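You operate a simulated robot arm through the tools that you are given. There is no shell and no other tool. Be economical: measure what you need, move in short steps, check, and stop when the job is done.

Carry out the task below with a simulated two-armed robot. There is one attempt and no reset: what you move stays moved.

JOB
Press the wide brass sleeve into the block on the press plate.
Fine: put the puck with the block's size on the sleeve, slide the plate under the ram, pull till the sleeve is home, then lever up and plate out.

The check looks at the end state, three seconds after you hand in, the way a careful person would. Anything else that was tipped, shoved, dropped, spilled or broken makes it a failure.

ROBOT AND FRAMES
Two 7-joint arms with fingered hands on one trunk, on a base that drives. Base frame: it is fixed to the floor where the robot stands at the start and does not move with it; the origin is under the middle of the robot, x ahead of it, y to its left, z up; the surface under the hand at the start is at about z = 0.9. Units: m, degrees, N and s.
The left shoulder is at the start at [0.05, 0.17, 1.314], the right one opposite. With the tool pointing down near the work surface each hand reaches from about 0.22 to 0.74 m from the robot's upright axis, wherever it stands, measured 20 degrees to its own side. Places, roughly: hand press lever [0.6, 0.1, 1.2]; press plate [0.5, 0, 0.9]. Payload 4 kg a hand.
Tool frame (each hand has its own): the origin (TCP) lies between the finger pads and is the grasp point; the fingertips stand 0.026 m ahead of it; z points along the fingers, y is the line along which they close. The gripper opens to 0.132 m. The gripper's body begins 0.073 m behind the TCP. The gripper is a hand of 4 fingers: y runs from the thumb to the fingers, the wrist lies at [0, 0, -0.224] in the tool frame, and closing takes about 1.5 s.
Orientation is told as [roll, pitch, yaw] about the base's x, y, z axes, in that order, counted from this pose: with the fingers straight down and closing along the base's y, the tool's x points along the base's -x, its y along +y and its z along -z.

CONTROLS
- The arms move only by the tool step_arm. It takes "left_rows", "right_rows" or both (then of equal length, played together; a hand with none holds still); each is text: rows parted by semicolons, each of 7 numbers parted by spaces: the shift along the base's x, y, z in m, then the turn, a rotation vector about the base's x, y, z in rad, then the opening, from 0 (shut) to 1 (fully open). In form: x y z ax ay az fingers; .... A call has 1 to 12 rows; each row shifts and turns the commanded pose from where the row before left it. A row lasts 0.2 s, in which the tool goes at most 0.05 m and 8.6 degrees; a call with a longer step from one row to the next is refused whole, and so is a gripper value outside its range. A pose out of reach is approached as far as the arm can. The call stops where the force on the tool passes 50 N (or 10 N more than at its start, if that is more) or the arm is blocked; 0.2 s more then pass. The fingers move at their own pace (about 0.108 m/s each) and stop on an object; they squeeze with about 27 N. The grip force told is the motor's: it shows also when the fingers shut on nothing. Time passes only in rows, and 0.2 s behind the last, so rows that do not move let the fingers close. The reply holds the time, the measured pose of the TCP, the force on the tool along the base axes, the opening and the grip force, in the units named above and with some noise, with the torque about the TCP (base axes, N m) and any sound that the robot's microphone picked up.
- Cameras (640 x 400 px; columns grow to the right, rows downward): "scene" is now at [0.1339, -0.0216, 1.5199]; the picture's right is [-0.23, -0.97, 0.00], its down [-0.30, 0.07, -0.95] and it looks along [0.92, -0.22, -0.31] (base axes); focal length 214 px, centre (320, 200). "left" rides on the left gripper at [-0.073, 0.006, -0.094] in its tool frame; the picture's right is [-0.08, -1.00, 0.00], its down [0.79, -0.06, -0.62] and it looks along [0.61, -0.05, 0.79] (tool axes); focal length 230 px, centre (320, 200). "right" rides on the right gripper at [0.073, 0.006, -0.094] in its tool frame; the picture's right is [-0.08, 1.00, 0.00], its down [-0.78, -0.06, -0.62] and it looks along [-0.61, -0.05, 0.79] (tool axes); focal length 230 px, centre (320, 200). There is no depth. A picture from a camera that has moved, and an enlarged one, comes with that camera's place and axes in the base frame and with its lens.
- camera(camera): a new picture of that camera. It takes no simulated time.
- slide_trunk(by): slides the trunk up (or, below 0, down) by that many m; the arms and the scene camera ride with it, the base frame stays. It gives what a move gives, with no picture.
- base_move(legs): drives the robot by 1 to 6 legs, each [ahead, left, turn to the left] in m, m and degrees, along the robot's own axes; the way and the turn of a leg run together, so that a leg with both is an arc; at most 1.5 m and 180 degrees a leg. The arms and the cameras ride along, it lands a little off, and it stops where it bumps. It gives what a move gives.
- set_grasp(shape, hand): the hand has 4 fingers and takes this shape, open, in about a second: jaw (thumb against the fingers, like two jaws); tri (thumb and two fingers); tip (a fingertip pinch); poke (one finger out to press); point (the index stretched); flat (the hand flat); cup (the hand cupped); fist (a fist). The gripper value then closes the fingers along that shape, each until it touches; the sizes above hold for jaw. It gives what a move gives, with no picture.
- pan_tilt(pan, tilt): turns the head with the scene camera to pan (to the left, within 80 degrees either way) and tilt (down, from -29 to 69), counted from straight ahead of the robot. It gives what a move gives.
- close_up(camera, box): a new picture of the part [left, top, right, bottom] of that camera's present view, enlarged. It takes no simulated time.
- close_job(): hands the job in; it is judged then, once.

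Work in short steps. Places have to be worked out from the pictures, the camera data and where the tool is seen: move nearer, look again, correct. Check each grasp and each placing, and mend what went wrong. You have 120 turns and 88 pictures in all, those below and enlarged ones among them. Open the grippers and draw the arms clear of the work before you hand the job in, unless the task says otherwise; then end with one line.

The tools are called by a JSON object that holds its "op" and its "data". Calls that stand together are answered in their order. step_arm: Moves the arms, as the interface text tells. Its arguments: {"type":"object","properties":{"left_rows":{"type":"string"},"right_rows":{"type":"string"}},"required":[]} The other tools are called the same way: slide_trunk (by) slides the trunk up or down; set_grasp (shape, hand) gives the hand a shape; base_move (legs) drives the base; pan_tilt (pan, tilt) turns the head that bears the scene camera; camera (camera) takes a picture; close_up (camera, box) takes an enlarged picture of a part of a camera's view; close_job () hands the job in.

At the start:

```text
t: 0.0
left_ee_pos: [0.453, 0.082, 1.4351]
left_orientation: [-0.1, 0.0, 0.0]
left_force: [0.2, -0.2, -1.0]
left_wrist_torque: [-0.01, 0.0, -0.03]
left_width: 0.1317
left_grip_force: 0.1
left_shape: jaw
right_ee_pos: [0.3958, -0.236, 1.5317]
right_orientation: [-0.1, 0.0, 0.1]
right_force: [-0.4, -0.4, 0.3]
right_wrist_torque: [0.0, 0.0, 0.02]
right_width: 0.1319
right_grip_force: 0.1
right_shape: jaw
trunk travel left (down, up): [-0.325, 0.026]
robot x, y, heading: [0.0031, -0.0002, -0.0]
head pan, tilt: [-13.5, 18.0]
```

scene: 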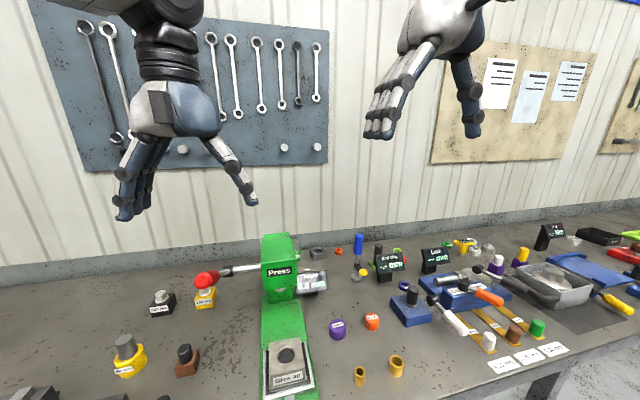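
right: 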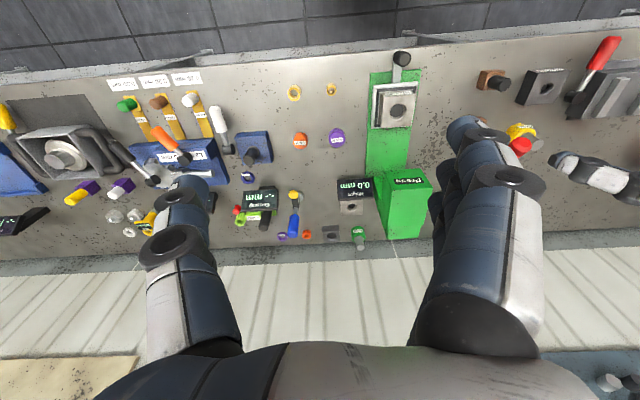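
left: 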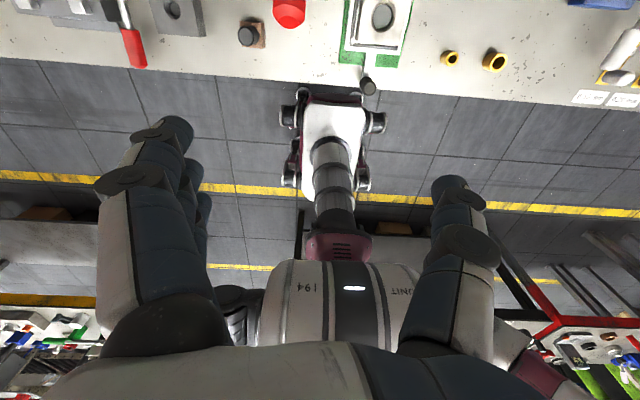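

The scene shows the press, two brass sleeves and two pucks (purple, orange). I look closer with enlarged views and a tilted head.

{"op": "pan_tilt", "data": {"pan": -5, "tilt": 45}}

{"op": "close_up", "data": {"camera": "scene", "box": [200, 100, 440, 330]}}

{"op": "camera", "data": {"camera": "scene"}}

```text
t: 0.9
left_ee_pos: [0.4527, 0.0822, 1.4351]
left_orientation: [0.0, 0.1, 0.0]
left_force: [0.2, -0.2, 0.1]
left_wrist_torque: [0.01, 0.02, 0.02]
left_width: 0.1321
left_grip_force: 0.1
left_shape: jaw
right_ee_pos: [0.3943, -0.236, 1.531]
right_orientation: [-0.1, 0.0, 0.0]
right_force: [0.2, -0.8, -0.1]
right_wrist_torque: [-0.02, -0.01, -0.01]
right_width: 0.1319
right_grip_force: 0.0
right_shape: jaw
trunk travel left (down, up): [-0.325, 0.026]
robot x, y, heading: [-0.001, 0.0005, 0.0]
head pan, tilt: [-5.0, 45.0]
```

```text
1.74 times, centred on (320, 215) of scene
camera zoom: at [0.1242, -0.0069, 1.4781], right [-0.09, -1.0, 0.0], down [-0.7, 0.06, -0.71], along [0.7, -0.06, -0.71], focal length 373 px, centre (320, 174)
```

zoom: 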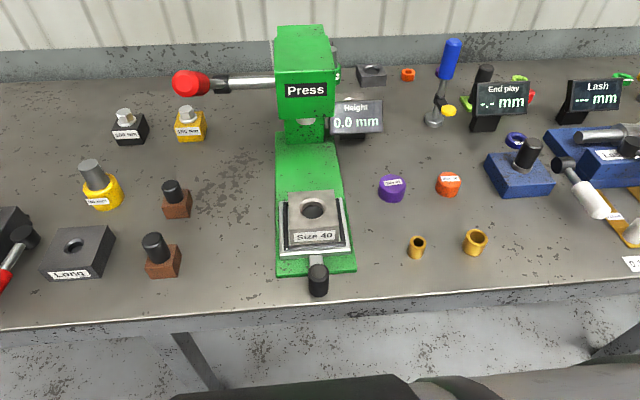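

```text
83 pictures are left
camera scene: at [0.1242, -0.0069, 1.4781], right [-0.09, -1.0, 0.0], down [-0.7, 0.06, -0.71], along [0.7, -0.06, -0.71], focal length 214 px, centre (320, 200)
```

scene: 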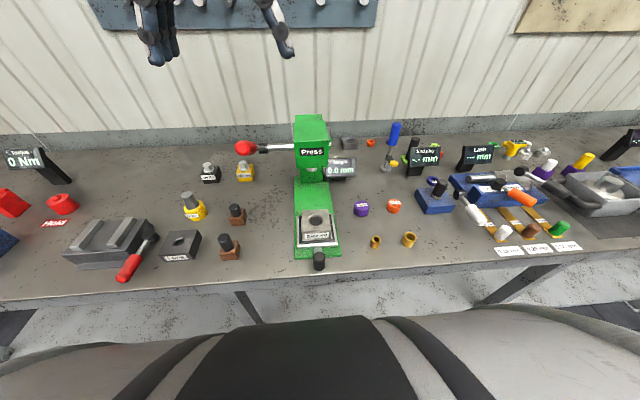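

Now closer views of the sleeves, pucks and block labels.

{"op": "close_up", "data": {"camera": "scene", "box": [340, 190, 430, 255]}}

{"op": "close_up", "data": {"camera": "scene", "box": [230, 110, 370, 200]}}

{"op": "close_up", "data": {"camera": "scene", "box": [280, 195, 360, 275]}}

```text
6.15 times, centred on (385, 222) of scene
camera zoom: at [0.1242, -0.0069, 1.4781], right [-0.09, -1.0, 0.0], down [-0.7, 0.06, -0.71], along [0.7, -0.06, -0.71], focal length 1320 px, centre (-80, 62)
```

zoom: 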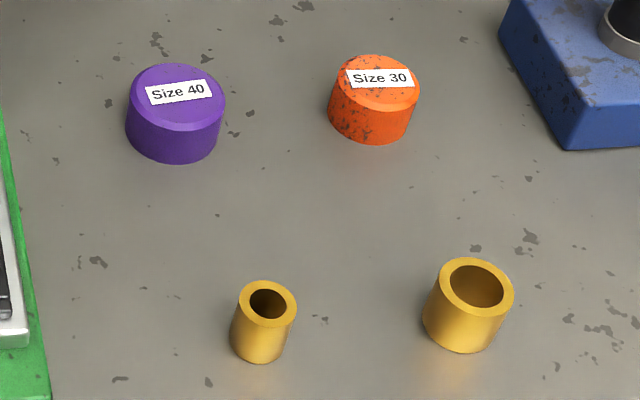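

```text
4.44 times, centred on (300, 155) of scene
camera zoom: at [0.1242, -0.0069, 1.4781], right [-0.09, -1.0, 0.0], down [-0.7, 0.06, -0.71], along [0.7, -0.06, -0.71], focal length 953 px, centre (409, 400)
```

zoom: 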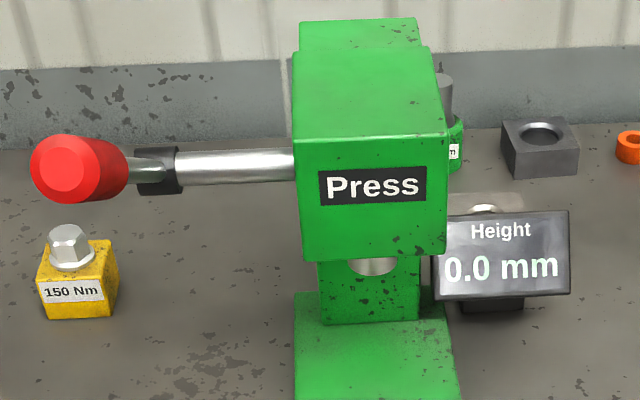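

```text
5.00 times, centred on (320, 235) of scene
camera zoom: at [0.1242, -0.0069, 1.4781], right [-0.09, -1.0, 0.0], down [-0.7, 0.06, -0.71], along [0.7, -0.06, -0.71], focal length 1072 px, centre (320, 25)
```

zoom: 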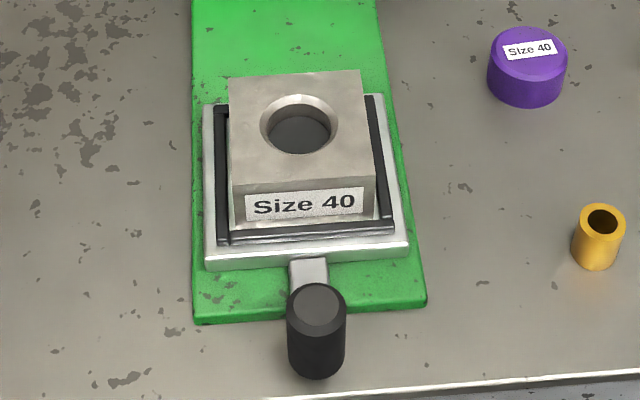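

The block is Size 40, so the purple puck goes with it, and the wide sleeve is the right one, at about (0.488, -0.319). I bring the right hand above it to look from nearer.

{"op": "step_arm", "data": {"right_rows": "0.0093 -0.0083 -0.042 0 0 0 1;0.0093 -0.0083 -0.042 0 0 0 1;0.0093 -0.0083 -0.042 0 0 0 1;0.0093 -0.0083 -0.042 0 0 0 1;0.0093 -0.0083 -0.042 0 0 0 1;0.0093 -0.0083 -0.042 0 0 0 1;0.0093 -0.0083 -0.042 0 0 0 1;0.0093 -0.0083 -0.042 0 0 0 1;0.0093 -0.0083 -0.042 0 0 0 1;0.0093 -0.0083 -0.042 0 0 0 1"}}

{"op": "camera", "data": {"camera": "right"}}

{"op": "camera", "data": {"camera": "scene"}}

```text
t: 3.1
left_ee_pos: [0.4534, 0.0827, 1.4332]
left_orientation: [-0.1, 0.0, 0.0]
left_force: [0.4, 0.4, 0.6]
left_wrist_torque: [0.0, 0.02, -0.01]
left_width: 0.1321
left_grip_force: 0.1
left_shape: jaw
right_ee_pos: [0.4878, -0.3188, 1.1104]
right_orientation: [0.1, 0.0, 0.0]
right_force: [-0.1, 0.2, -0.8]
right_wrist_torque: [-0.02, 0.04, -0.01]
right_width: 0.1318
right_grip_force: 0.1
right_shape: jaw
trunk travel left (down, up): [-0.325, 0.026]
robot x, y, heading: [0.0011, 0.0012, -0.2]
head pan, tilt: [-5.0, 45.0]
```

```text
79 pictures are left
camera right: at [0.4147, -0.3134, 1.2039], right [0.08, 1.0, 0.0], down [0.78, -0.06, 0.62], along [0.61, -0.05, -0.79], focal length 230 px, centre (320, 200)
```

right: 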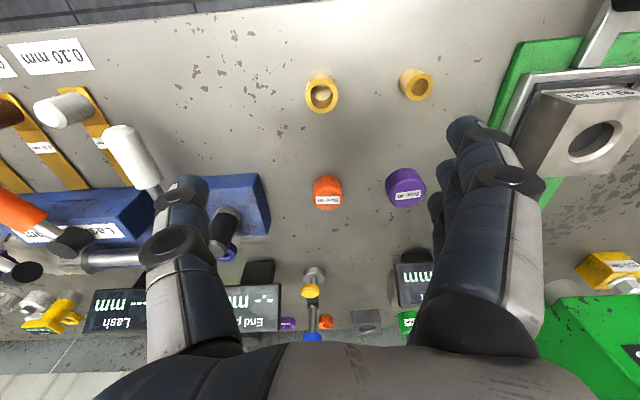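

```text
78 pictures are left
camera scene: at [0.1252, -0.0072, 1.4779], right [-0.09, -1.0, 0.0], down [-0.7, 0.06, -0.71], along [0.7, -0.06, -0.71], focal length 214 px, centre (320, 200)
```

scene: 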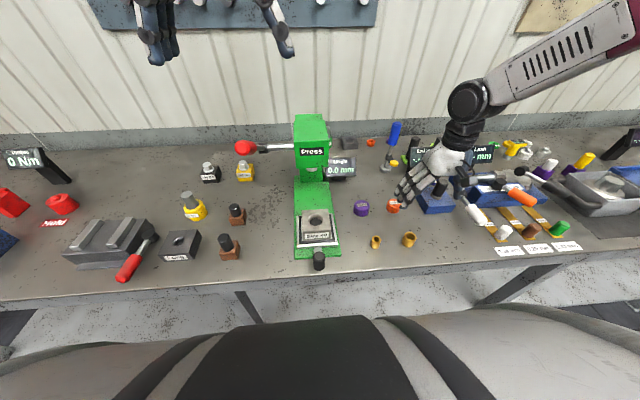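

The sleeve appears nearer to the robot than the hand's axis. I take an enlarged view to measure it well.

{"op": "close_up", "data": {"camera": "right", "box": [280, 50, 460, 220]}}

{"op": "close_up", "data": {"camera": "right", "box": [480, 0, 640, 200]}}

```text
2.35 times, centred on (370, 135) of right
camera zoom: at [0.4147, -0.3134, 1.2039], right [0.08, 1.0, 0.0], down [0.78, -0.06, 0.62], along [0.61, -0.05, -0.79], focal length 541 px, centre (202, 353)
```

zoom: 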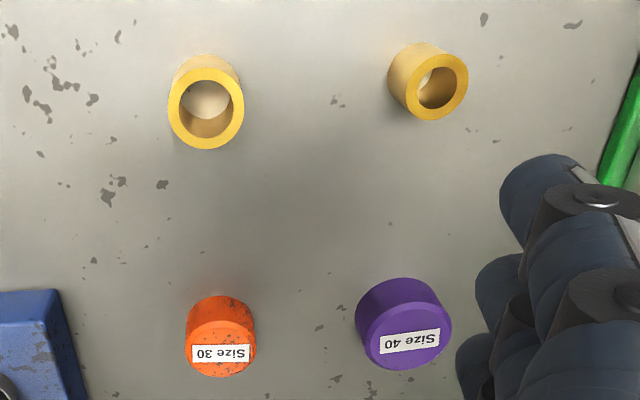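

```text
2.00 times, centred on (560, 100) of right
camera zoom: at [0.4147, -0.3134, 1.2039], right [0.08, 1.0, 0.0], down [0.78, -0.06, 0.62], along [0.61, -0.05, -0.79], focal length 460 px, centre (-160, 400)
```

zoom: 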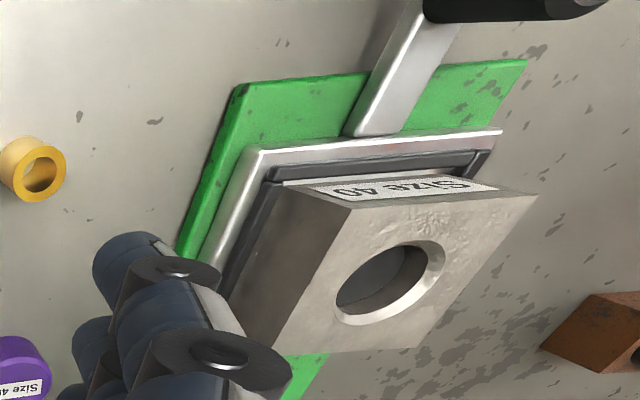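

Triangulation: wide sleeve at ≈(0.478, -0.316), top z≈0.94; block hole at ≈(0.540, -0.031), top z≈0.975. I descend partway over the sleeve and look.

{"op": "step_arm", "data": {"right_rows": "-0.005 0.0014 -0.04 0 0 0 1;-0.005 0.0014 -0.04 0 0 0 1;0 0 -0.02 0 0 0 1"}}

{"op": "camera", "data": {"camera": "right"}}

{"op": "close_up", "data": {"camera": "scene", "box": [340, 170, 480, 260]}}

```text
t: 3.9
left_ee_pos: [0.4534, 0.0823, 1.434]
left_orientation: [0.1, 0.0, 0.0]
left_force: [-0.1, 0.0, 0.4]
left_wrist_torque: [0.0, 0.0, 0.02]
left_width: 0.132
left_grip_force: 0.1
left_shape: jaw
right_ee_pos: [0.4772, -0.3174, 1.0079]
right_orientation: [0.0, 0.1, 0.0]
right_force: [0.2, -1.4, 0.1]
right_wrist_torque: [0.01, 0.01, -0.01]
right_width: 0.132
right_grip_force: 0.1
right_shape: jaw
trunk travel left (down, up): [-0.325, 0.026]
robot x, y, heading: [0.0011, 0.0039, 0.3]
head pan, tilt: [-5.0, 45.0]
```

```text
75 pictures are left
camera right: at [0.4038, -0.3116, 1.1024], right [0.08, 1.0, 0.0], down [0.79, -0.06, 0.62], along [0.61, -0.05, -0.79], focal length 230 px, centre (320, 200)
```

right: 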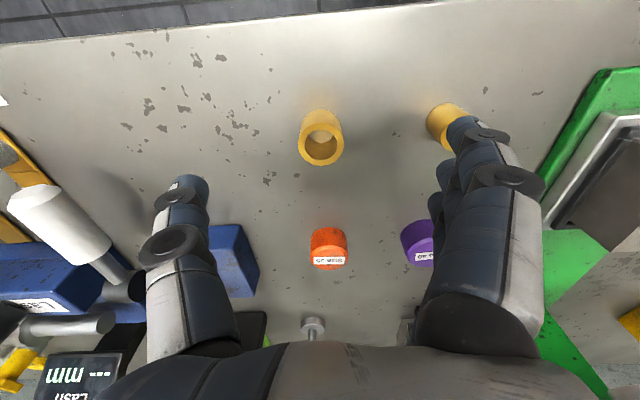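

```text
4.44 times, centred on (410, 215) of scene
camera zoom: at [0.1247, -0.007, 1.478], right [-0.09, -1.0, 0.0], down [-0.7, 0.06, -0.71], along [0.7, -0.06, -0.71], focal length 953 px, centre (-80, 133)
```

zoom: 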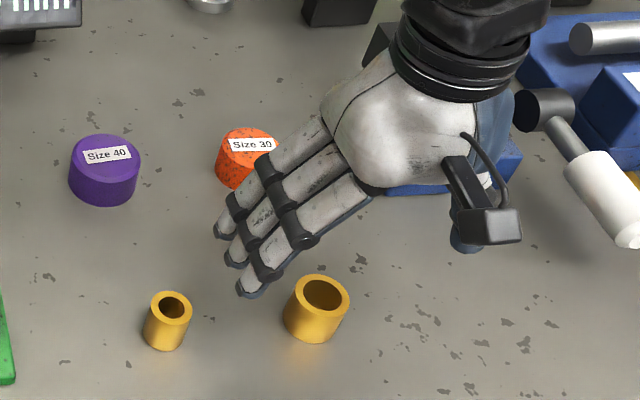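

The sleeve is centred within 2 mm. I close partway to stay clear of the narrow sleeve, then descend to grasp height.

{"op": "step_arm", "data": {"right_rows": "0.002 0 0 0 0 0 0.6;0 0 0 0 0 0 0.6;0 0 -0.035 0 0 0 0.6;0 0 -0.025 0 0 0 0.6;0 0 -0.01 0 0 0 0.6"}}

{"op": "close_up", "data": {"camera": "scene", "box": [340, 170, 480, 260]}}

{"op": "camera", "data": {"camera": "right"}}

```text
t: 5.1
left_ee_pos: [0.4519, 0.0824, 1.4342]
left_orientation: [0.1, 0.1, 0.0]
left_force: [-0.2, 0.7, -0.5]
left_wrist_torque: [-0.02, -0.03, -0.03]
left_width: 0.1317
left_grip_force: 0.1
left_shape: jaw
right_ee_pos: [0.4802, -0.316, 0.9413]
right_orientation: [0.1, 0.2, 0.0]
right_force: [-0.5, 0.0, -0.3]
right_wrist_torque: [0.0, 0.0, 0.02]
right_width: 0.0797
right_grip_force: 0.1
right_shape: jaw
trunk travel left (down, up): [-0.325, 0.026]
robot x, y, heading: [0.0017, 0.0016, 0.2]
head pan, tilt: [-5.0, 45.0]
```

```text
4.44 times, centred on (410, 215) of scene
camera zoom: at [0.1244, -0.0069, 1.478], right [-0.09, -1.0, 0.0], down [-0.7, 0.06, -0.71], along [0.7, -0.06, -0.71], focal length 953 px, centre (-80, 133)
```

zoom: 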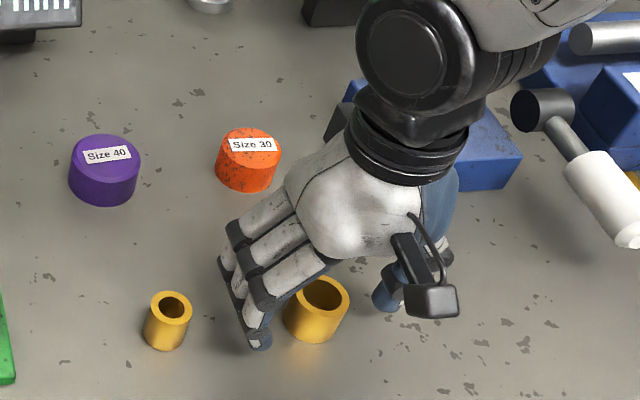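

```text
72 pictures are left
camera right: at [0.4072, -0.3101, 1.0352], right [0.08, 1.0, 0.0], down [0.78, -0.06, 0.62], along [0.62, -0.05, -0.79], focal length 230 px, centre (320, 200)
```

right: 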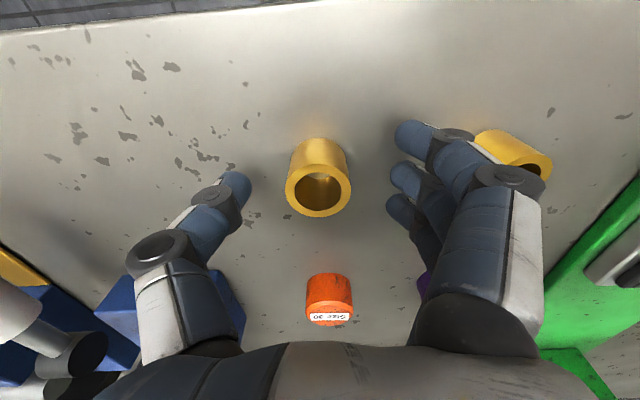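

The sleeve sits between thumb and fingers. I lower 5 mm and close.

{"op": "step_arm", "data": {"right_rows": "-0.002 0 -0.006 0 0 0 0.6;0 0 0 0 0 0 0;0 0 0 0 0 0 0;0 0 0 0 0 0 0;0 0 0 0 0 0 0;0 0 0 0 0 0 0;0 0 0 0 0 0 0;0 0 0 0 0 0 0"}}

{"op": "camera", "data": {"camera": "right"}}

```text
t: 6.9
left_ee_pos: [0.453, 0.0822, 1.4355]
left_orientation: [0.0, 0.0, 0.0]
left_force: [-0.2, -0.9, -0.4]
left_wrist_torque: [0.02, -0.02, -0.01]
left_width: 0.1317
left_grip_force: 0.0
left_shape: jaw
right_ee_pos: [0.4787, -0.3151, 0.9363]
right_orientation: [0.1, 0.0, 0.0]
right_force: [-0.2, -1.1, 0.6]
right_wrist_torque: [0.01, 0.0, 0.0]
right_width: 0.0173
right_grip_force: 27.0
right_shape: jaw
trunk travel left (down, up): [-0.325, 0.026]
robot x, y, heading: [0.0011, -0.0045, 0.2]
head pan, tilt: [-5.0, 45.0]
```

```text
71 pictures are left
camera right: at [0.4053, -0.3105, 1.0299], right [0.08, 1.0, 0.0], down [0.78, -0.06, 0.62], along [0.62, -0.05, -0.79], focal length 230 px, centre (320, 200)
```

right: 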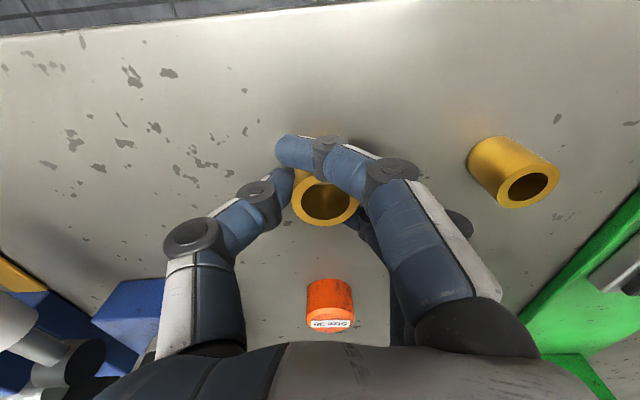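

The near finger has closed past the front of the sleeve, so this grip is questionable. I check from the scene camera.

{"op": "close_up", "data": {"camera": "scene", "box": [360, 190, 460, 260]}}

```text
5.71 times, centred on (410, 225) of scene
camera zoom: at [0.1241, -0.007, 1.478], right [-0.09, -1.0, 0.0], down [-0.7, 0.06, -0.71], along [0.7, -0.06, -0.71], focal length 1226 px, centre (-194, 57)
```

zoom: 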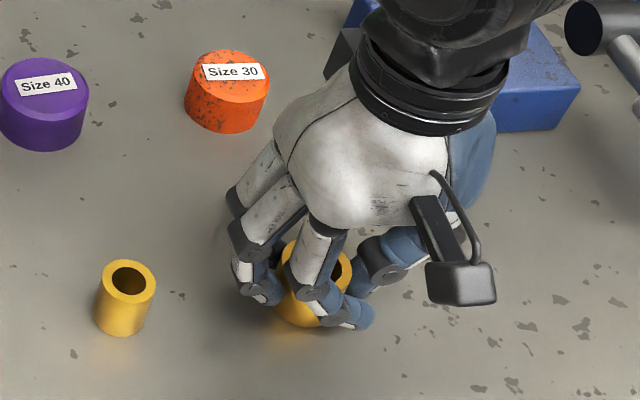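

The fingers wrap rather than pinch. I open, rise, and try the tri shape, which suits a cylinder.

{"op": "step_arm", "data": {"right_rows": "0 0 0 0 0 0 0.6;0 0 0 0 0 0 0.6;0 0 0 0 0 0 0.6;0 0 0 0 0 0 0.6;0 0 0.035 0 0 0 0.6;0 0 0.035 0 0 0 0.6;0 0 0 0 0 0 0.6"}}

{"op": "set_grasp", "data": {"hand": "right", "shape": "tri"}}

{"op": "camera", "data": {"camera": "right"}}

{"op": "close_up", "data": {"camera": "scene", "box": [340, 170, 480, 260]}}

```text
t: 8.5
left_ee_pos: [0.4533, 0.0838, 1.4333]
left_orientation: [0.0, 0.0, 0.0]
left_force: [-0.4, 0.1, 0.0]
left_wrist_torque: [-0.02, -0.01, -0.01]
left_width: 0.1319
left_grip_force: 0.0
left_shape: jaw
right_ee_pos: [0.4785, -0.314, 1.007]
right_orientation: [0.0, 0.0, 0.0]
right_force: [0.3, -0.7, -0.5]
right_wrist_torque: [-0.01, -0.01, 0.01]
right_width: 0.0789
right_grip_force: 0.1
right_shape: jaw
trunk travel left (down, up): [-0.325, 0.026]
robot x, y, heading: [-0.0004, 0.0041, 0.2]
head pan, tilt: [-5.0, 45.0]
```

```text
t: 9.4
left_ee_pos: [0.4524, 0.0826, 1.4352]
left_orientation: [0.0, 0.0, 0.0]
left_force: [-0.5, 0.5, -0.6]
left_wrist_torque: [-0.02, 0.0, -0.01]
left_width: 0.1316
left_grip_force: 0.1
left_shape: jaw
right_ee_pos: [0.4765, -0.3149, 1.0069]
right_orientation: [0.0, 0.0, 0.0]
right_force: [-0.5, -0.1, -0.7]
right_wrist_torque: [0.0, 0.0, -0.01]
right_width: 0.1319
right_grip_force: 0.0
right_shape: tri
trunk travel left (down, up): [-0.325, 0.026]
robot x, y, heading: [0.001, -0.0002, -0.1]
head pan, tilt: [-5.0, 45.0]
```

```text
69 pictures are left
camera right: at [0.4044, -0.3098, 1.1009], right [0.08, 1.0, 0.0], down [0.78, -0.06, 0.62], along [0.61, -0.05, -0.79], focal length 230 px, centre (320, 200)
```

right: 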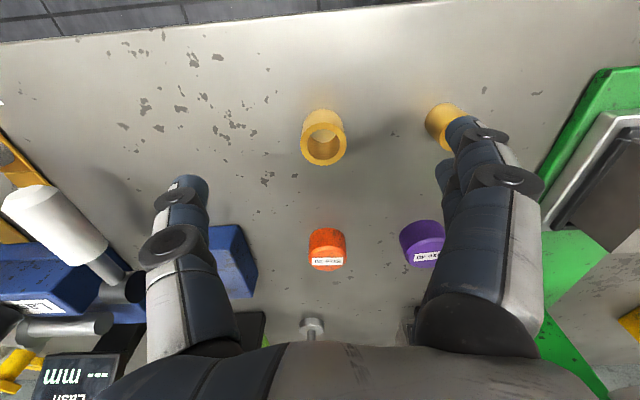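

```text
4.44 times, centred on (410, 215) of scene
camera zoom: at [0.1243, -0.0069, 1.478], right [-0.09, -1.0, 0.0], down [-0.7, 0.06, -0.71], along [0.7, -0.06, -0.71], focal length 953 px, centre (-80, 133)
```

zoom: 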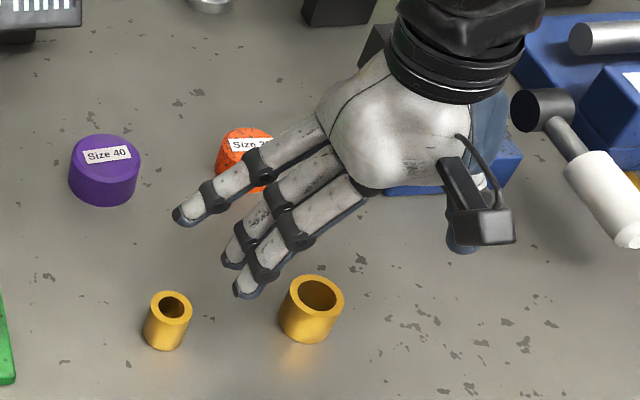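

In tri the index stays at the front side. I look at the tip shape before choosing.

{"op": "set_grasp", "data": {"hand": "right", "shape": "tip"}}

{"op": "camera", "data": {"camera": "right"}}

{"op": "step_arm", "data": {"right_rows": "0 0 0 0 0 0 0.4;0 0 0 0 0 0 0.4;0 0 0 0 0 0 0.4"}}

{"op": "camera", "data": {"camera": "right"}}

```text
t: 10.3
left_ee_pos: [0.4529, 0.0822, 1.4343]
left_orientation: [0.0, 0.0, 0.0]
left_force: [0.1, -0.7, 0.3]
left_wrist_torque: [-0.02, 0.04, 0.02]
left_width: 0.1317
left_grip_force: 0.1
left_shape: jaw
right_ee_pos: [0.4767, -0.3151, 1.0068]
right_orientation: [0.1, 0.0, 0.0]
right_force: [0.0, -0.2, -0.2]
right_wrist_torque: [0.01, 0.03, 0.04]
right_width: 0.1321
right_grip_force: 0.1
right_shape: tip
trunk travel left (down, up): [-0.325, 0.026]
robot x, y, heading: [-0.0042, -0.0008, 0.2]
head pan, tilt: [-5.0, 45.0]
```

```text
67 pictures are left
camera right: at [0.4044, -0.3098, 1.101], right [0.08, 1.0, 0.0], down [0.78, -0.06, 0.62], along [0.61, -0.05, -0.79], focal length 230 px, centre (320, 200)
```

right: 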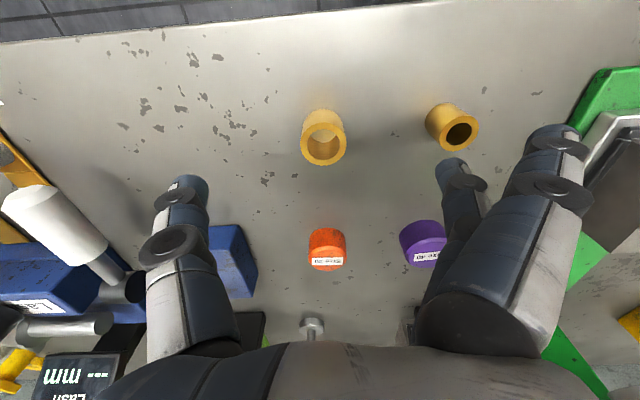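

```text
t: 11.1
left_ee_pos: [0.4524, 0.082, 1.4349]
left_orientation: [0.0, 0.1, 0.0]
left_force: [-1.2, -1.0, -0.5]
left_wrist_torque: [-0.03, 0.02, 0.0]
left_width: 0.1319
left_grip_force: 0.1
left_shape: jaw
right_ee_pos: [0.4763, -0.3139, 1.0071]
right_orientation: [0.0, 0.0, -0.1]
right_force: [-0.3, -0.1, 0.3]
right_wrist_torque: [0.03, 0.01, -0.02]
right_width: 0.0535
right_grip_force: 0.0
right_shape: tip
trunk travel left (down, up): [-0.325, 0.026]
robot x, y, heading: [-0.0013, 0.0005, -0.1]
head pan, tilt: [-5.0, 45.0]
```

```text
66 pictures are left
camera right: at [0.4044, -0.3098, 1.101], right [0.08, 1.0, 0.0], down [0.78, -0.06, 0.62], along [0.61, -0.05, -0.79], focal length 230 px, centre (320, 200)
```

right: 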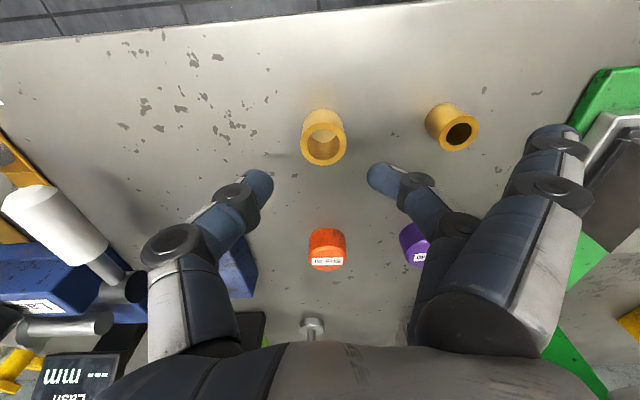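

Tip leaves a spread finger near the narrow sleeve, so the jaw shape with its caging grip is safer. I go back to jaw, aligned to where the sleeve settled, grasp, and lift slightly.

{"op": "set_grasp", "data": {"hand": "right", "shape": "jaw"}}

{"op": "step_arm", "data": {"right_rows": "0.003 0 0 0 0 0 0.6;0 0 0 0 0 0 0.6;0 0 0 0 0 0 0.6;0 0 -0.035 0 0 0 0.6;0 0 -0.035 0 0 0 0.6;0 0 0 0 0 0 0;0 0 0 0 0 0 0;0 0 0 0 0 0 0;0 0 0 0 0 0 0;0 0 0 0 0 0 0;0 0 0 0 0 0 0;0 0 0 0 0 0 0"}}

{"op": "step_arm", "data": {"right_rows": "0 0 0.02 0 0 0 0;0 0 0.03 0 0 0 0;0 0 0.03 0 0 0 0;0 0 0.03 0 0 0 0;0 0 0 0 0 0 0"}}

{"op": "close_up", "data": {"camera": "scene", "box": [360, 170, 460, 250]}}

{"op": "camera", "data": {"camera": "right"}}

```text
t: 12.0
left_ee_pos: [0.4527, 0.0836, 1.4342]
left_orientation: [0.0, 0.0, 0.0]
left_force: [-0.3, -0.6, 0.1]
left_wrist_torque: [-0.01, 0.01, -0.02]
left_width: 0.1319
left_grip_force: 0.0
left_shape: jaw
right_ee_pos: [0.4769, -0.3155, 1.0076]
right_orientation: [0.0, -0.1, -0.1]
right_force: [-0.6, -0.7, 0.1]
right_wrist_torque: [-0.01, -0.01, 0.01]
right_width: 0.1321
right_grip_force: 0.0
right_shape: jaw
trunk travel left (down, up): [-0.325, 0.026]
robot x, y, heading: [-0.0035, 0.0001, 0.1]
head pan, tilt: [-5.0, 45.0]
```

```text
t: 14.6
left_ee_pos: [0.4537, 0.083, 1.4339]
left_orientation: [0.0, 0.0, 0.0]
left_force: [0.5, 0.1, -0.4]
left_wrist_torque: [0.03, -0.01, -0.06]
left_width: 0.1318
left_grip_force: 0.0
left_shape: jaw
right_ee_pos: [0.4811, -0.3155, 0.937]
right_orientation: [0.1, 0.0, 0.0]
right_force: [-0.6, -0.2, 1.2]
right_wrist_torque: [-0.02, -0.02, -0.02]
right_width: 0.0176
right_grip_force: 27.2
right_shape: jaw
trunk travel left (down, up): [-0.325, 0.026]
robot x, y, heading: [-0.0017, -0.0008, 0.1]
head pan, tilt: [-5.0, 45.0]
```

```text
t: 15.8
left_ee_pos: [0.4528, 0.082, 1.4342]
left_orientation: [0.0, 0.0, -0.1]
left_force: [0.0, -0.3, -0.1]
left_wrist_torque: [0.03, 0.0, -0.03]
left_width: 0.1319
left_grip_force: 0.0
left_shape: jaw
right_ee_pos: [0.4804, -0.3157, 1.0458]
right_orientation: [0.1, -0.1, -0.1]
right_force: [-0.1, 0.9, -1.2]
right_wrist_torque: [0.04, 0.02, 0.01]
right_width: 0.0172
right_grip_force: 26.4
right_shape: jaw
trunk travel left (down, up): [-0.325, 0.026]
robot x, y, heading: [0.0027, -0.0002, -0.2]
head pan, tilt: [-5.0, 45.0]
```

```text
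5.00 times, centred on (410, 210) of scene
camera zoom: at [0.1249, -0.0071, 1.4779], right [-0.09, -1.0, 0.0], down [-0.7, 0.06, -0.71], along [0.7, -0.06, -0.71], focal length 1072 px, centre (-130, 150)
```

zoom: 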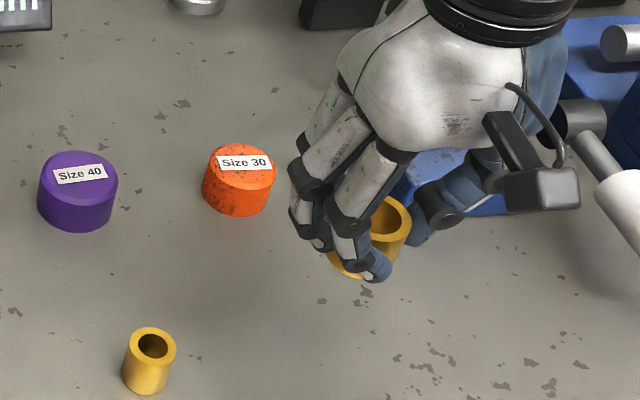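

```text
64 pictures are left
camera right: at [0.4072, -0.3102, 1.1397], right [0.08, 1.0, 0.0], down [0.79, -0.06, 0.62], along [0.61, -0.05, -0.79], focal length 230 px, centre (320, 200)
```

right: 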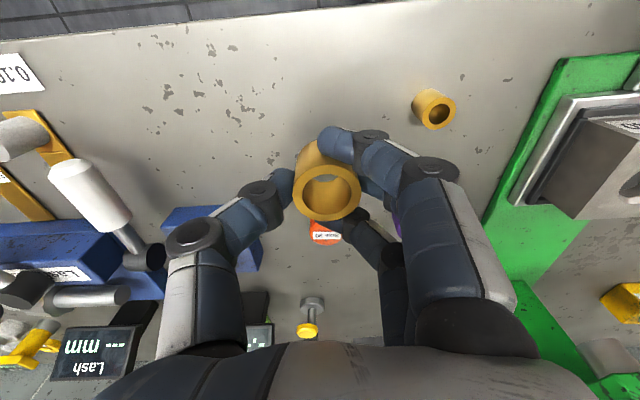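

The sleeve is held. I enlarge it to judge tilt and its offset from the TCP.

{"op": "close_up", "data": {"camera": "right", "box": [260, 110, 400, 240]}}

{"op": "close_up", "data": {"camera": "scene", "box": [390, 195, 440, 235]}}

```text
3.08 times, centred on (330, 175) of right
camera zoom: at [0.4072, -0.3102, 1.1397], right [0.08, 1.0, 0.0], down [0.79, -0.06, 0.62], along [0.61, -0.05, -0.79], focal length 708 px, centre (289, 277)
```

zoom: 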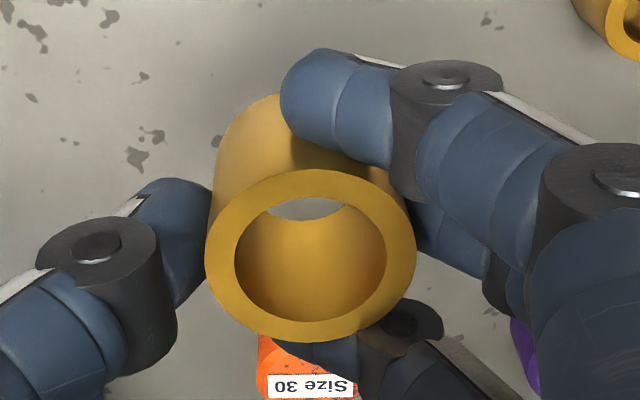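

```text
10.00 times, centred on (415, 215) of scene
camera zoom: at [0.1249, -0.0071, 1.4779], right [-0.09, -1.0, 0.0], down [-0.7, 0.06, -0.71], along [0.7, -0.06, -0.71], focal length 2145 px, centre (-630, 50)
```

zoom: 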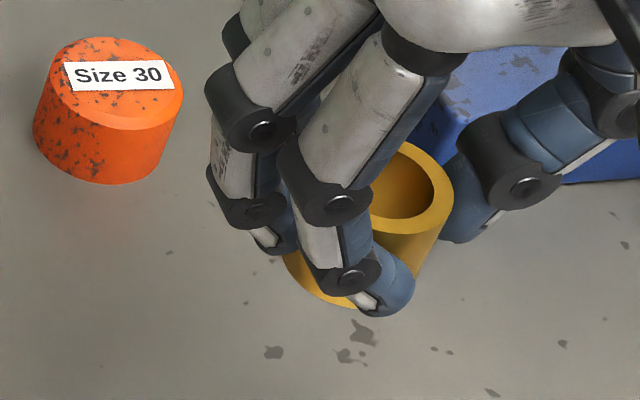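

Held nearly upright with the bottom leaning ~3° toward -y, which I correct with a small turn. I carry it up and over the block while moving the left hand aside.

{"op": "step_arm", "data": {"right_rows": "0 0 0.03 0.05 0 0 0;0 0 0.03 0 0 0 0;0.0089 0.0401 0 0 0 0 0;0.0089 0.0401 0 0 0 0 0;0.0089 0.0401 0 0 0 0 0;0.0089 0.0401 0 0 0 0 0;0.0089 0.0401 0 0 0 0 0;0.0089 0.0401 0 0 0 0 0;0.0089 0.0401 0 0 0 0 0;0 0 0 0 0 0 0", "left_rows": "0 0.04 0 0 0 0 1;0 0.04 0 0 0 0 1;0 0.04 0 0 0 0 1;0 0.04 0 0 0 0 1;0 0.03 0 0 0 0 1;0 0 0 0 0 0 1;0 0 0 0 0 0 1;0 0 0 0 0 0 1;0 0 0 0 0 0 1;0 0 0 0 0 0 1"}}

{"op": "camera", "data": {"camera": "right"}}

{"op": "close_up", "data": {"camera": "scene", "box": [270, 150, 390, 250]}}

```text
t: 18.0
left_ee_pos: [0.4522, 0.2736, 1.4346]
left_orientation: [0.0, 0.0, 0.0]
left_force: [0.2, -0.2, 0.3]
left_wrist_torque: [0.02, -0.02, 0.0]
left_width: 0.1318
left_grip_force: 0.0
left_shape: jaw
right_ee_pos: [0.5432, -0.0337, 1.1038]
right_orientation: [2.9, 0.1, 0.0]
right_force: [-0.3, -1.3, -2.5]
right_wrist_torque: [0.02, -0.03, -0.02]
right_width: 0.017
right_grip_force: 26.9
right_shape: jaw
trunk travel left (down, up): [-0.325, 0.026]
robot x, y, heading: [0.0016, -0.0003, -0.0]
head pan, tilt: [-5.0, 45.0]
```

```text
61 pictures are left
camera right: at [0.4701, -0.0327, 1.1967], right [0.08, 1.0, 0.05], down [0.78, -0.09, 0.61], along [0.61, -0.01, -0.79], focal length 230 px, centre (320, 200)
```

right: 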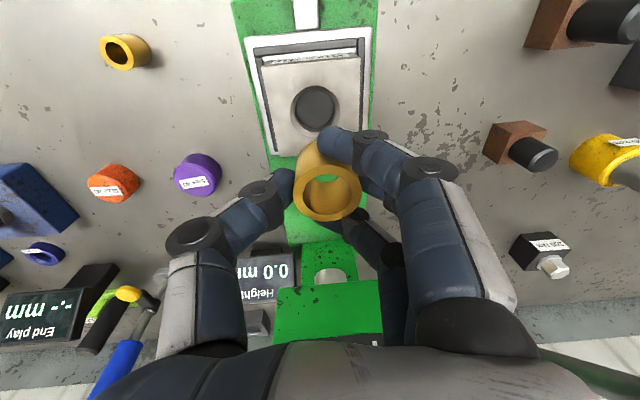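

```text
4.00 times, centred on (330, 200) of scene
camera zoom: at [0.124, -0.008, 1.478], right [-0.09, -1.0, 0.0], down [-0.7, 0.06, -0.71], along [0.7, -0.06, -0.71], focal length 858 px, centre (280, 200)
```

zoom: 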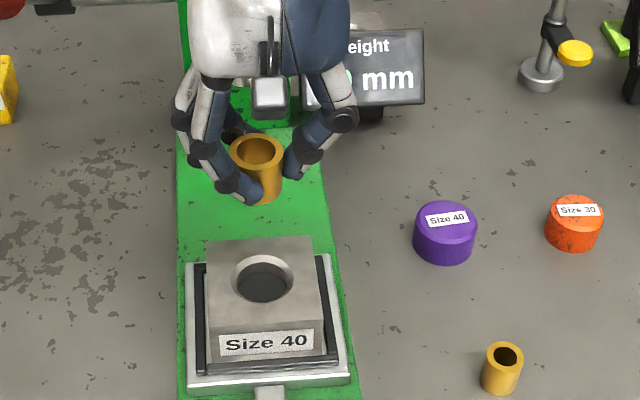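

Hole centre now estimates at x≈0.534, y≈-0.031. I correct and lower to about 2–3 cm above the block, then look closely.

{"op": "step_arm", "data": {"right_rows": "-0.006 -0.001 -0.03 0 0 0 0;0 0 -0.028 0 0 0 0;0 0 0 0 0 0 0"}}

{"op": "close_up", "data": {"camera": "right", "box": [240, 60, 400, 240]}}

{"op": "close_up", "data": {"camera": "scene", "box": [290, 180, 350, 240]}}

```text
t: 18.8
left_ee_pos: [0.4523, 0.2744, 1.4346]
left_orientation: [0.0, 0.0, 0.0]
left_force: [0.1, -0.1, 0.5]
left_wrist_torque: [-0.03, -0.03, -0.01]
left_width: 0.1319
left_grip_force: 0.0
left_shape: jaw
right_ee_pos: [0.5401, -0.0333, 1.0477]
right_orientation: [2.9, -0.1, 0.0]
right_force: [0.1, 0.5, -2.1]
right_wrist_torque: [-0.02, 0.0, -0.01]
right_width: 0.0169
right_grip_force: 27.1
right_shape: jaw
trunk travel left (down, up): [-0.325, 0.026]
robot x, y, heading: [0.0012, 0.0008, 0.2]
head pan, tilt: [-5.0, 45.0]
```

```text
2.22 times, centred on (320, 150) of right
camera zoom: at [0.4666, -0.0329, 1.1408], right [0.08, 1.0, 0.05], down [0.78, -0.09, 0.61], along [0.62, -0.01, -0.79], focal length 511 px, centre (320, 311)
```

zoom: 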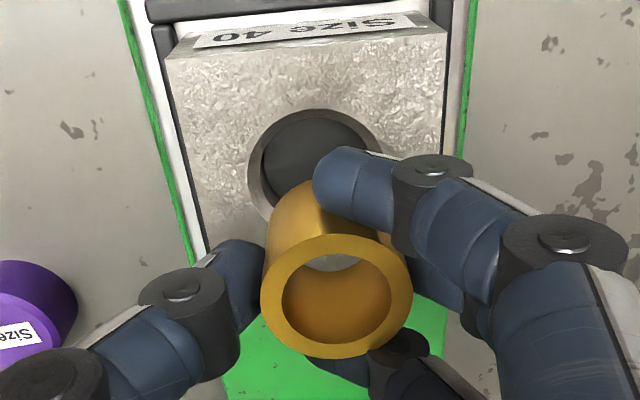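

```text
6.67 times, centred on (320, 210) of scene
camera zoom: at [0.1238, -0.0069, 1.4781], right [-0.09, -1.0, 0.0], down [-0.7, 0.06, -0.71], along [0.7, -0.06, -0.71], focal length 1430 px, centre (320, 133)
```

zoom: 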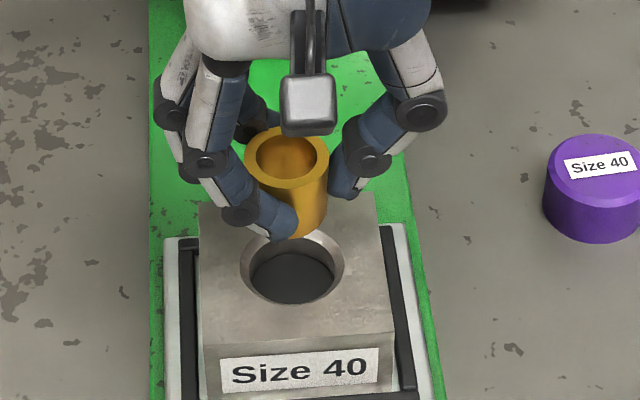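

Hole ≈(0.536, -0.031), sleeve axis ≈(0.539, -0.030). I correct slightly, lower 2 cm, and look again.

{"op": "step_arm", "data": {"right_rows": "-0.003 -0.001 -0.02 0 0 0 0;0 0 0 0 0 0 0"}}

{"op": "close_up", "data": {"camera": "right", "box": [240, 60, 400, 240]}}

{"op": "close_up", "data": {"camera": "scene", "box": [290, 180, 350, 240]}}

```text
t: 19.4
left_ee_pos: [0.4528, 0.2744, 1.4348]
left_orientation: [0.0, 0.0, 0.0]
left_force: [-0.1, -0.3, 1.0]
left_wrist_torque: [0.01, 0.04, 0.0]
left_width: 0.1319
left_grip_force: 0.1
left_shape: jaw
right_ee_pos: [0.5375, -0.0341, 1.0274]
right_orientation: [2.9, 0.1, -0.1]
right_force: [-0.2, 0.5, -1.8]
right_wrist_torque: [0.01, -0.01, -0.04]
right_width: 0.0171
right_grip_force: 26.5
right_shape: jaw
trunk travel left (down, up): [-0.325, 0.026]
robot x, y, heading: [0.0, 0.0021, -0.1]
head pan, tilt: [-5.0, 45.0]
```

```text
2.22 times, centred on (320, 150) of right
camera zoom: at [0.464, -0.0334, 1.121], right [0.08, 1.0, 0.05], down [0.78, -0.09, 0.61], along [0.62, -0.01, -0.79], focal length 511 px, centre (320, 311)
```

zoom: 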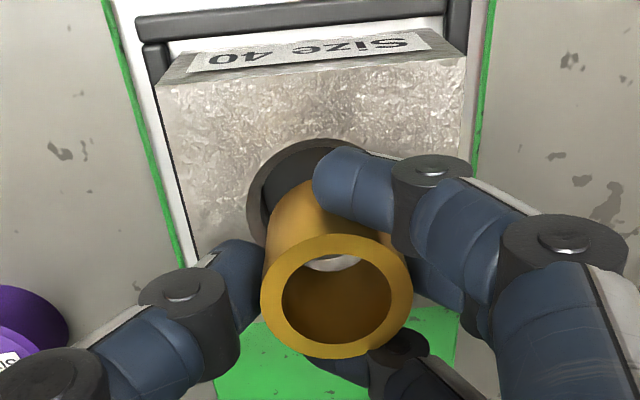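

```text
6.67 times, centred on (320, 210) of scene
camera zoom: at [0.124, -0.007, 1.478], right [-0.09, -1.0, 0.0], down [-0.7, 0.06, -0.71], along [0.7, -0.06, -0.71], focal length 1430 px, centre (320, 133)
```

zoom: 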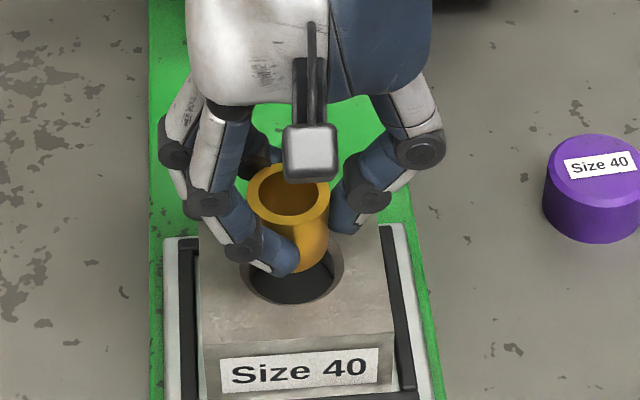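

The sleeve lines up with the hole in both views to ~1–2 mm. I lower gently in small steps watching the force.

{"op": "step_arm", "data": {"right_rows": "0 0 -0.005 0 0 0 0;0 0 -0.004 0 0 0 0;0 0 0 0 0 0 0"}}

{"op": "step_arm", "data": {"right_rows": "0 0 -0.003 0 0 0 0;0 0 0 0 0 0 0"}}

{"op": "close_up", "data": {"camera": "scene", "box": [290, 180, 350, 240]}}

{"op": "close_up", "data": {"camera": "right", "box": [240, 60, 400, 240]}}

```text
t: 20.2
left_ee_pos: [0.4532, 0.2747, 1.4342]
left_orientation: [0.0, 0.0, 0.1]
left_force: [-0.7, -1.0, 0.1]
left_wrist_torque: [-0.02, -0.02, 0.0]
left_width: 0.132
left_grip_force: 0.0
left_shape: jaw
right_ee_pos: [0.535, -0.0357, 1.0187]
right_orientation: [2.9, 0.0, 0.0]
right_force: [-0.7, -0.5, -1.5]
right_wrist_torque: [0.0, 0.01, -0.01]
right_width: 0.017
right_grip_force: 26.6
right_shape: jaw
trunk travel left (down, up): [-0.325, 0.026]
robot x, y, heading: [0.0012, 0.0027, 0.2]
head pan, tilt: [-5.0, 45.0]
```

```text
t: 20.8
left_ee_pos: [0.4532, 0.2749, 1.4336]
left_orientation: [-0.1, -0.1, 0.0]
left_force: [0.5, 0.8, -0.6]
left_wrist_torque: [-0.02, 0.0, 0.01]
left_width: 0.1318
left_grip_force: 0.0
left_shape: jaw
right_ee_pos: [0.5345, -0.036, 1.0176]
right_orientation: [2.8, 0.0, -0.1]
right_force: [-1.0, -0.3, -2.0]
right_wrist_torque: [0.0, -0.02, 0.0]
right_width: 0.0173
right_grip_force: 26.9
right_shape: jaw
trunk travel left (down, up): [-0.325, 0.026]
robot x, y, heading: [-0.0006, -0.0049, 0.0]
head pan, tilt: [-5.0, 45.0]
```

```text
6.67 times, centred on (320, 210) of scene
camera zoom: at [0.1243, -0.0069, 1.478], right [-0.09, -1.0, 0.0], down [-0.7, 0.06, -0.71], along [0.7, -0.06, -0.71], focal length 1430 px, centre (320, 133)
```

zoom: 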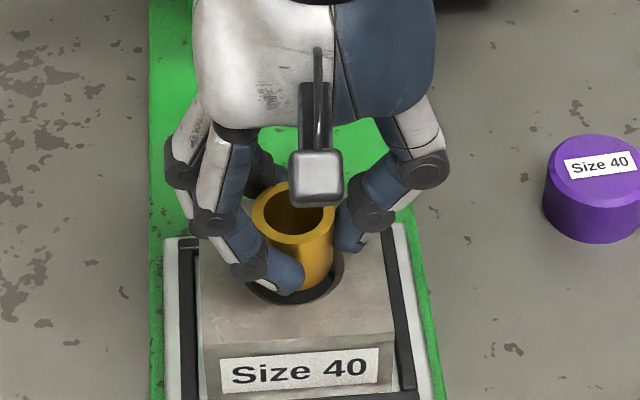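

```text
2.22 times, centred on (320, 150) of right
camera zoom: at [0.4626, -0.0351, 1.1104], right [0.08, 1.0, 0.05], down [0.78, -0.09, 0.61], along [0.61, -0.01, -0.79], focal length 511 px, centre (320, 311)
```

zoom: 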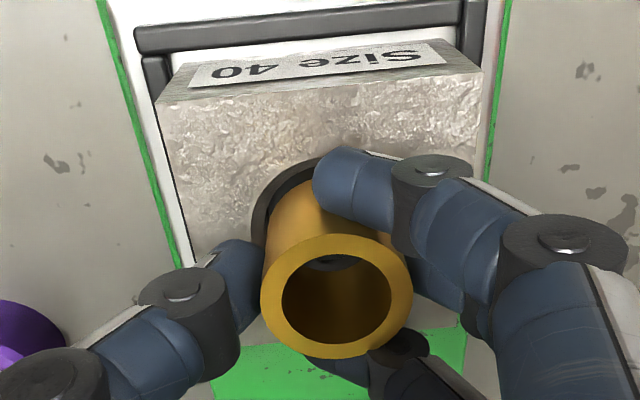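

It may be just touching the chamfer. I lower a few more millimetres and read the force.

{"op": "step_arm", "data": {"right_rows": "0.001 0.001 -0.003 0 0 0 0;0 0 0 0 0 0 0"}}

{"op": "step_arm", "data": {"right_rows": "0 0 -0.003 0 0 0 0;0 0 0 0 0 0 0"}}

{"op": "close_up", "data": {"camera": "scene", "box": [300, 190, 340, 230]}}

```text
t: 21.4
left_ee_pos: [0.4519, 0.2748, 1.4339]
left_orientation: [-0.1, 0.0, 0.0]
left_force: [0.4, 0.0, 0.1]
left_wrist_torque: [0.0, -0.01, -0.02]
left_width: 0.1317
left_grip_force: 0.1
left_shape: jaw
right_ee_pos: [0.5356, -0.0351, 1.0141]
right_orientation: [2.9, 0.0, 0.0]
right_force: [-0.4, 0.7, -2.2]
right_wrist_torque: [-0.01, 0.04, 0.04]
right_width: 0.0171
right_grip_force: 27.0
right_shape: jaw
trunk travel left (down, up): [-0.325, 0.026]
robot x, y, heading: [-0.0006, 0.0, 0.1]
head pan, tilt: [-5.0, 45.0]
```

```text
t: 22.0
left_ee_pos: [0.4523, 0.2743, 1.4339]
left_orientation: [0.0, 0.1, 0.0]
left_force: [0.5, 0.3, 0.3]
left_wrist_torque: [0.01, 0.0, 0.0]
left_width: 0.1319
left_grip_force: 0.1
left_shape: jaw
right_ee_pos: [0.5364, -0.0361, 1.0105]
right_orientation: [2.9, 0.0, 0.1]
right_force: [-0.8, -0.2, -2.8]
right_wrist_torque: [-0.02, 0.04, 0.03]
right_width: 0.017
right_grip_force: 26.8
right_shape: jaw
trunk travel left (down, up): [-0.325, 0.026]
robot x, y, heading: [-0.0013, -0.003, 0.0]
head pan, tilt: [-5.0, 45.0]
```

```text
10.00 times, centred on (320, 210) of scene
camera zoom: at [0.1243, -0.0069, 1.478], right [-0.09, -1.0, 0.0], down [-0.7, 0.06, -0.71], along [0.7, -0.06, -0.71], focal length 2145 px, centre (320, 100)
```

zoom: 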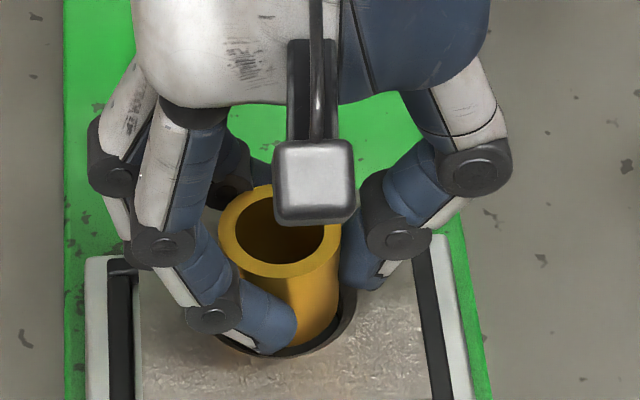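

No contact yet; alignment still good. I continue down.

{"op": "step_arm", "data": {"right_rows": "0 0 -0.003 0 0 0 0;0 0 0 0 0 0 0"}}

{"op": "step_arm", "data": {"right_rows": "0 0 -0.003 0 0 0 0;0 0 0 0 0 0 0"}}

{"op": "close_up", "data": {"camera": "scene", "box": [300, 190, 340, 230]}}

{"op": "close_up", "data": {"camera": "right", "box": [240, 60, 400, 240]}}

```text
t: 22.6
left_ee_pos: [0.453, 0.2745, 1.4334]
left_orientation: [-0.1, 0.0, 0.0]
left_force: [-0.1, 0.1, 0.1]
left_wrist_torque: [0.0, 0.04, -0.01]
left_width: 0.132
left_grip_force: 0.1
left_shape: jaw
right_ee_pos: [0.5367, -0.0357, 1.0076]
right_orientation: [2.9, 0.0, 0.0]
right_force: [1.8, -0.1, 0.1]
right_wrist_torque: [0.02, -0.02, -0.04]
right_width: 0.0171
right_grip_force: 27.2
right_shape: jaw
trunk travel left (down, up): [-0.325, 0.026]
robot x, y, heading: [0.0017, -0.0026, 0.2]
head pan, tilt: [-5.0, 45.0]
```

```text
t: 23.2
left_ee_pos: [0.4529, 0.2746, 1.434]
left_orientation: [0.0, 0.0, 0.0]
left_force: [0.2, 0.4, -0.1]
left_wrist_torque: [-0.01, 0.04, 0.03]
left_width: 0.1318
left_grip_force: 0.0
left_shape: jaw
right_ee_pos: [0.5377, -0.0354, 1.0057]
right_orientation: [2.9, -0.2, 0.0]
right_force: [5.4, 0.0, 8.3]
right_wrist_torque: [0.05, -0.05, -0.04]
right_width: 0.0173
right_grip_force: 26.9
right_shape: jaw
trunk travel left (down, up): [-0.325, 0.026]
robot x, y, heading: [-0.0016, 0.0019, 0.0]
head pan, tilt: [-5.0, 45.0]
```

```text
10.00 times, centred on (320, 210) of scene
camera zoom: at [0.1243, -0.0068, 1.4781], right [-0.09, -1.0, 0.0], down [-0.7, 0.06, -0.71], along [0.7, -0.06, -0.71], focal length 2145 px, centre (320, 100)
```

zoom: 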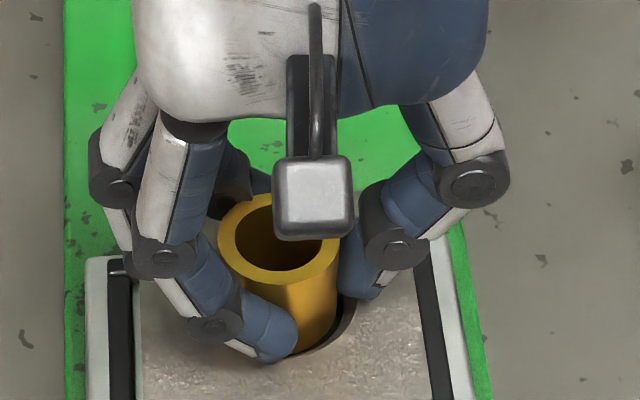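

```text
2.22 times, centred on (320, 150) of right
camera zoom: at [0.4641, -0.0348, 1.0986], right [0.08, 1.0, 0.05], down [0.78, -0.09, 0.61], along [0.62, -0.01, -0.79], focal length 511 px, centre (320, 311)
```

zoom: 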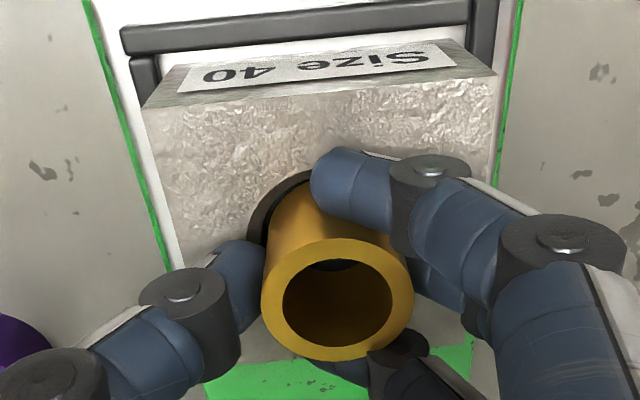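

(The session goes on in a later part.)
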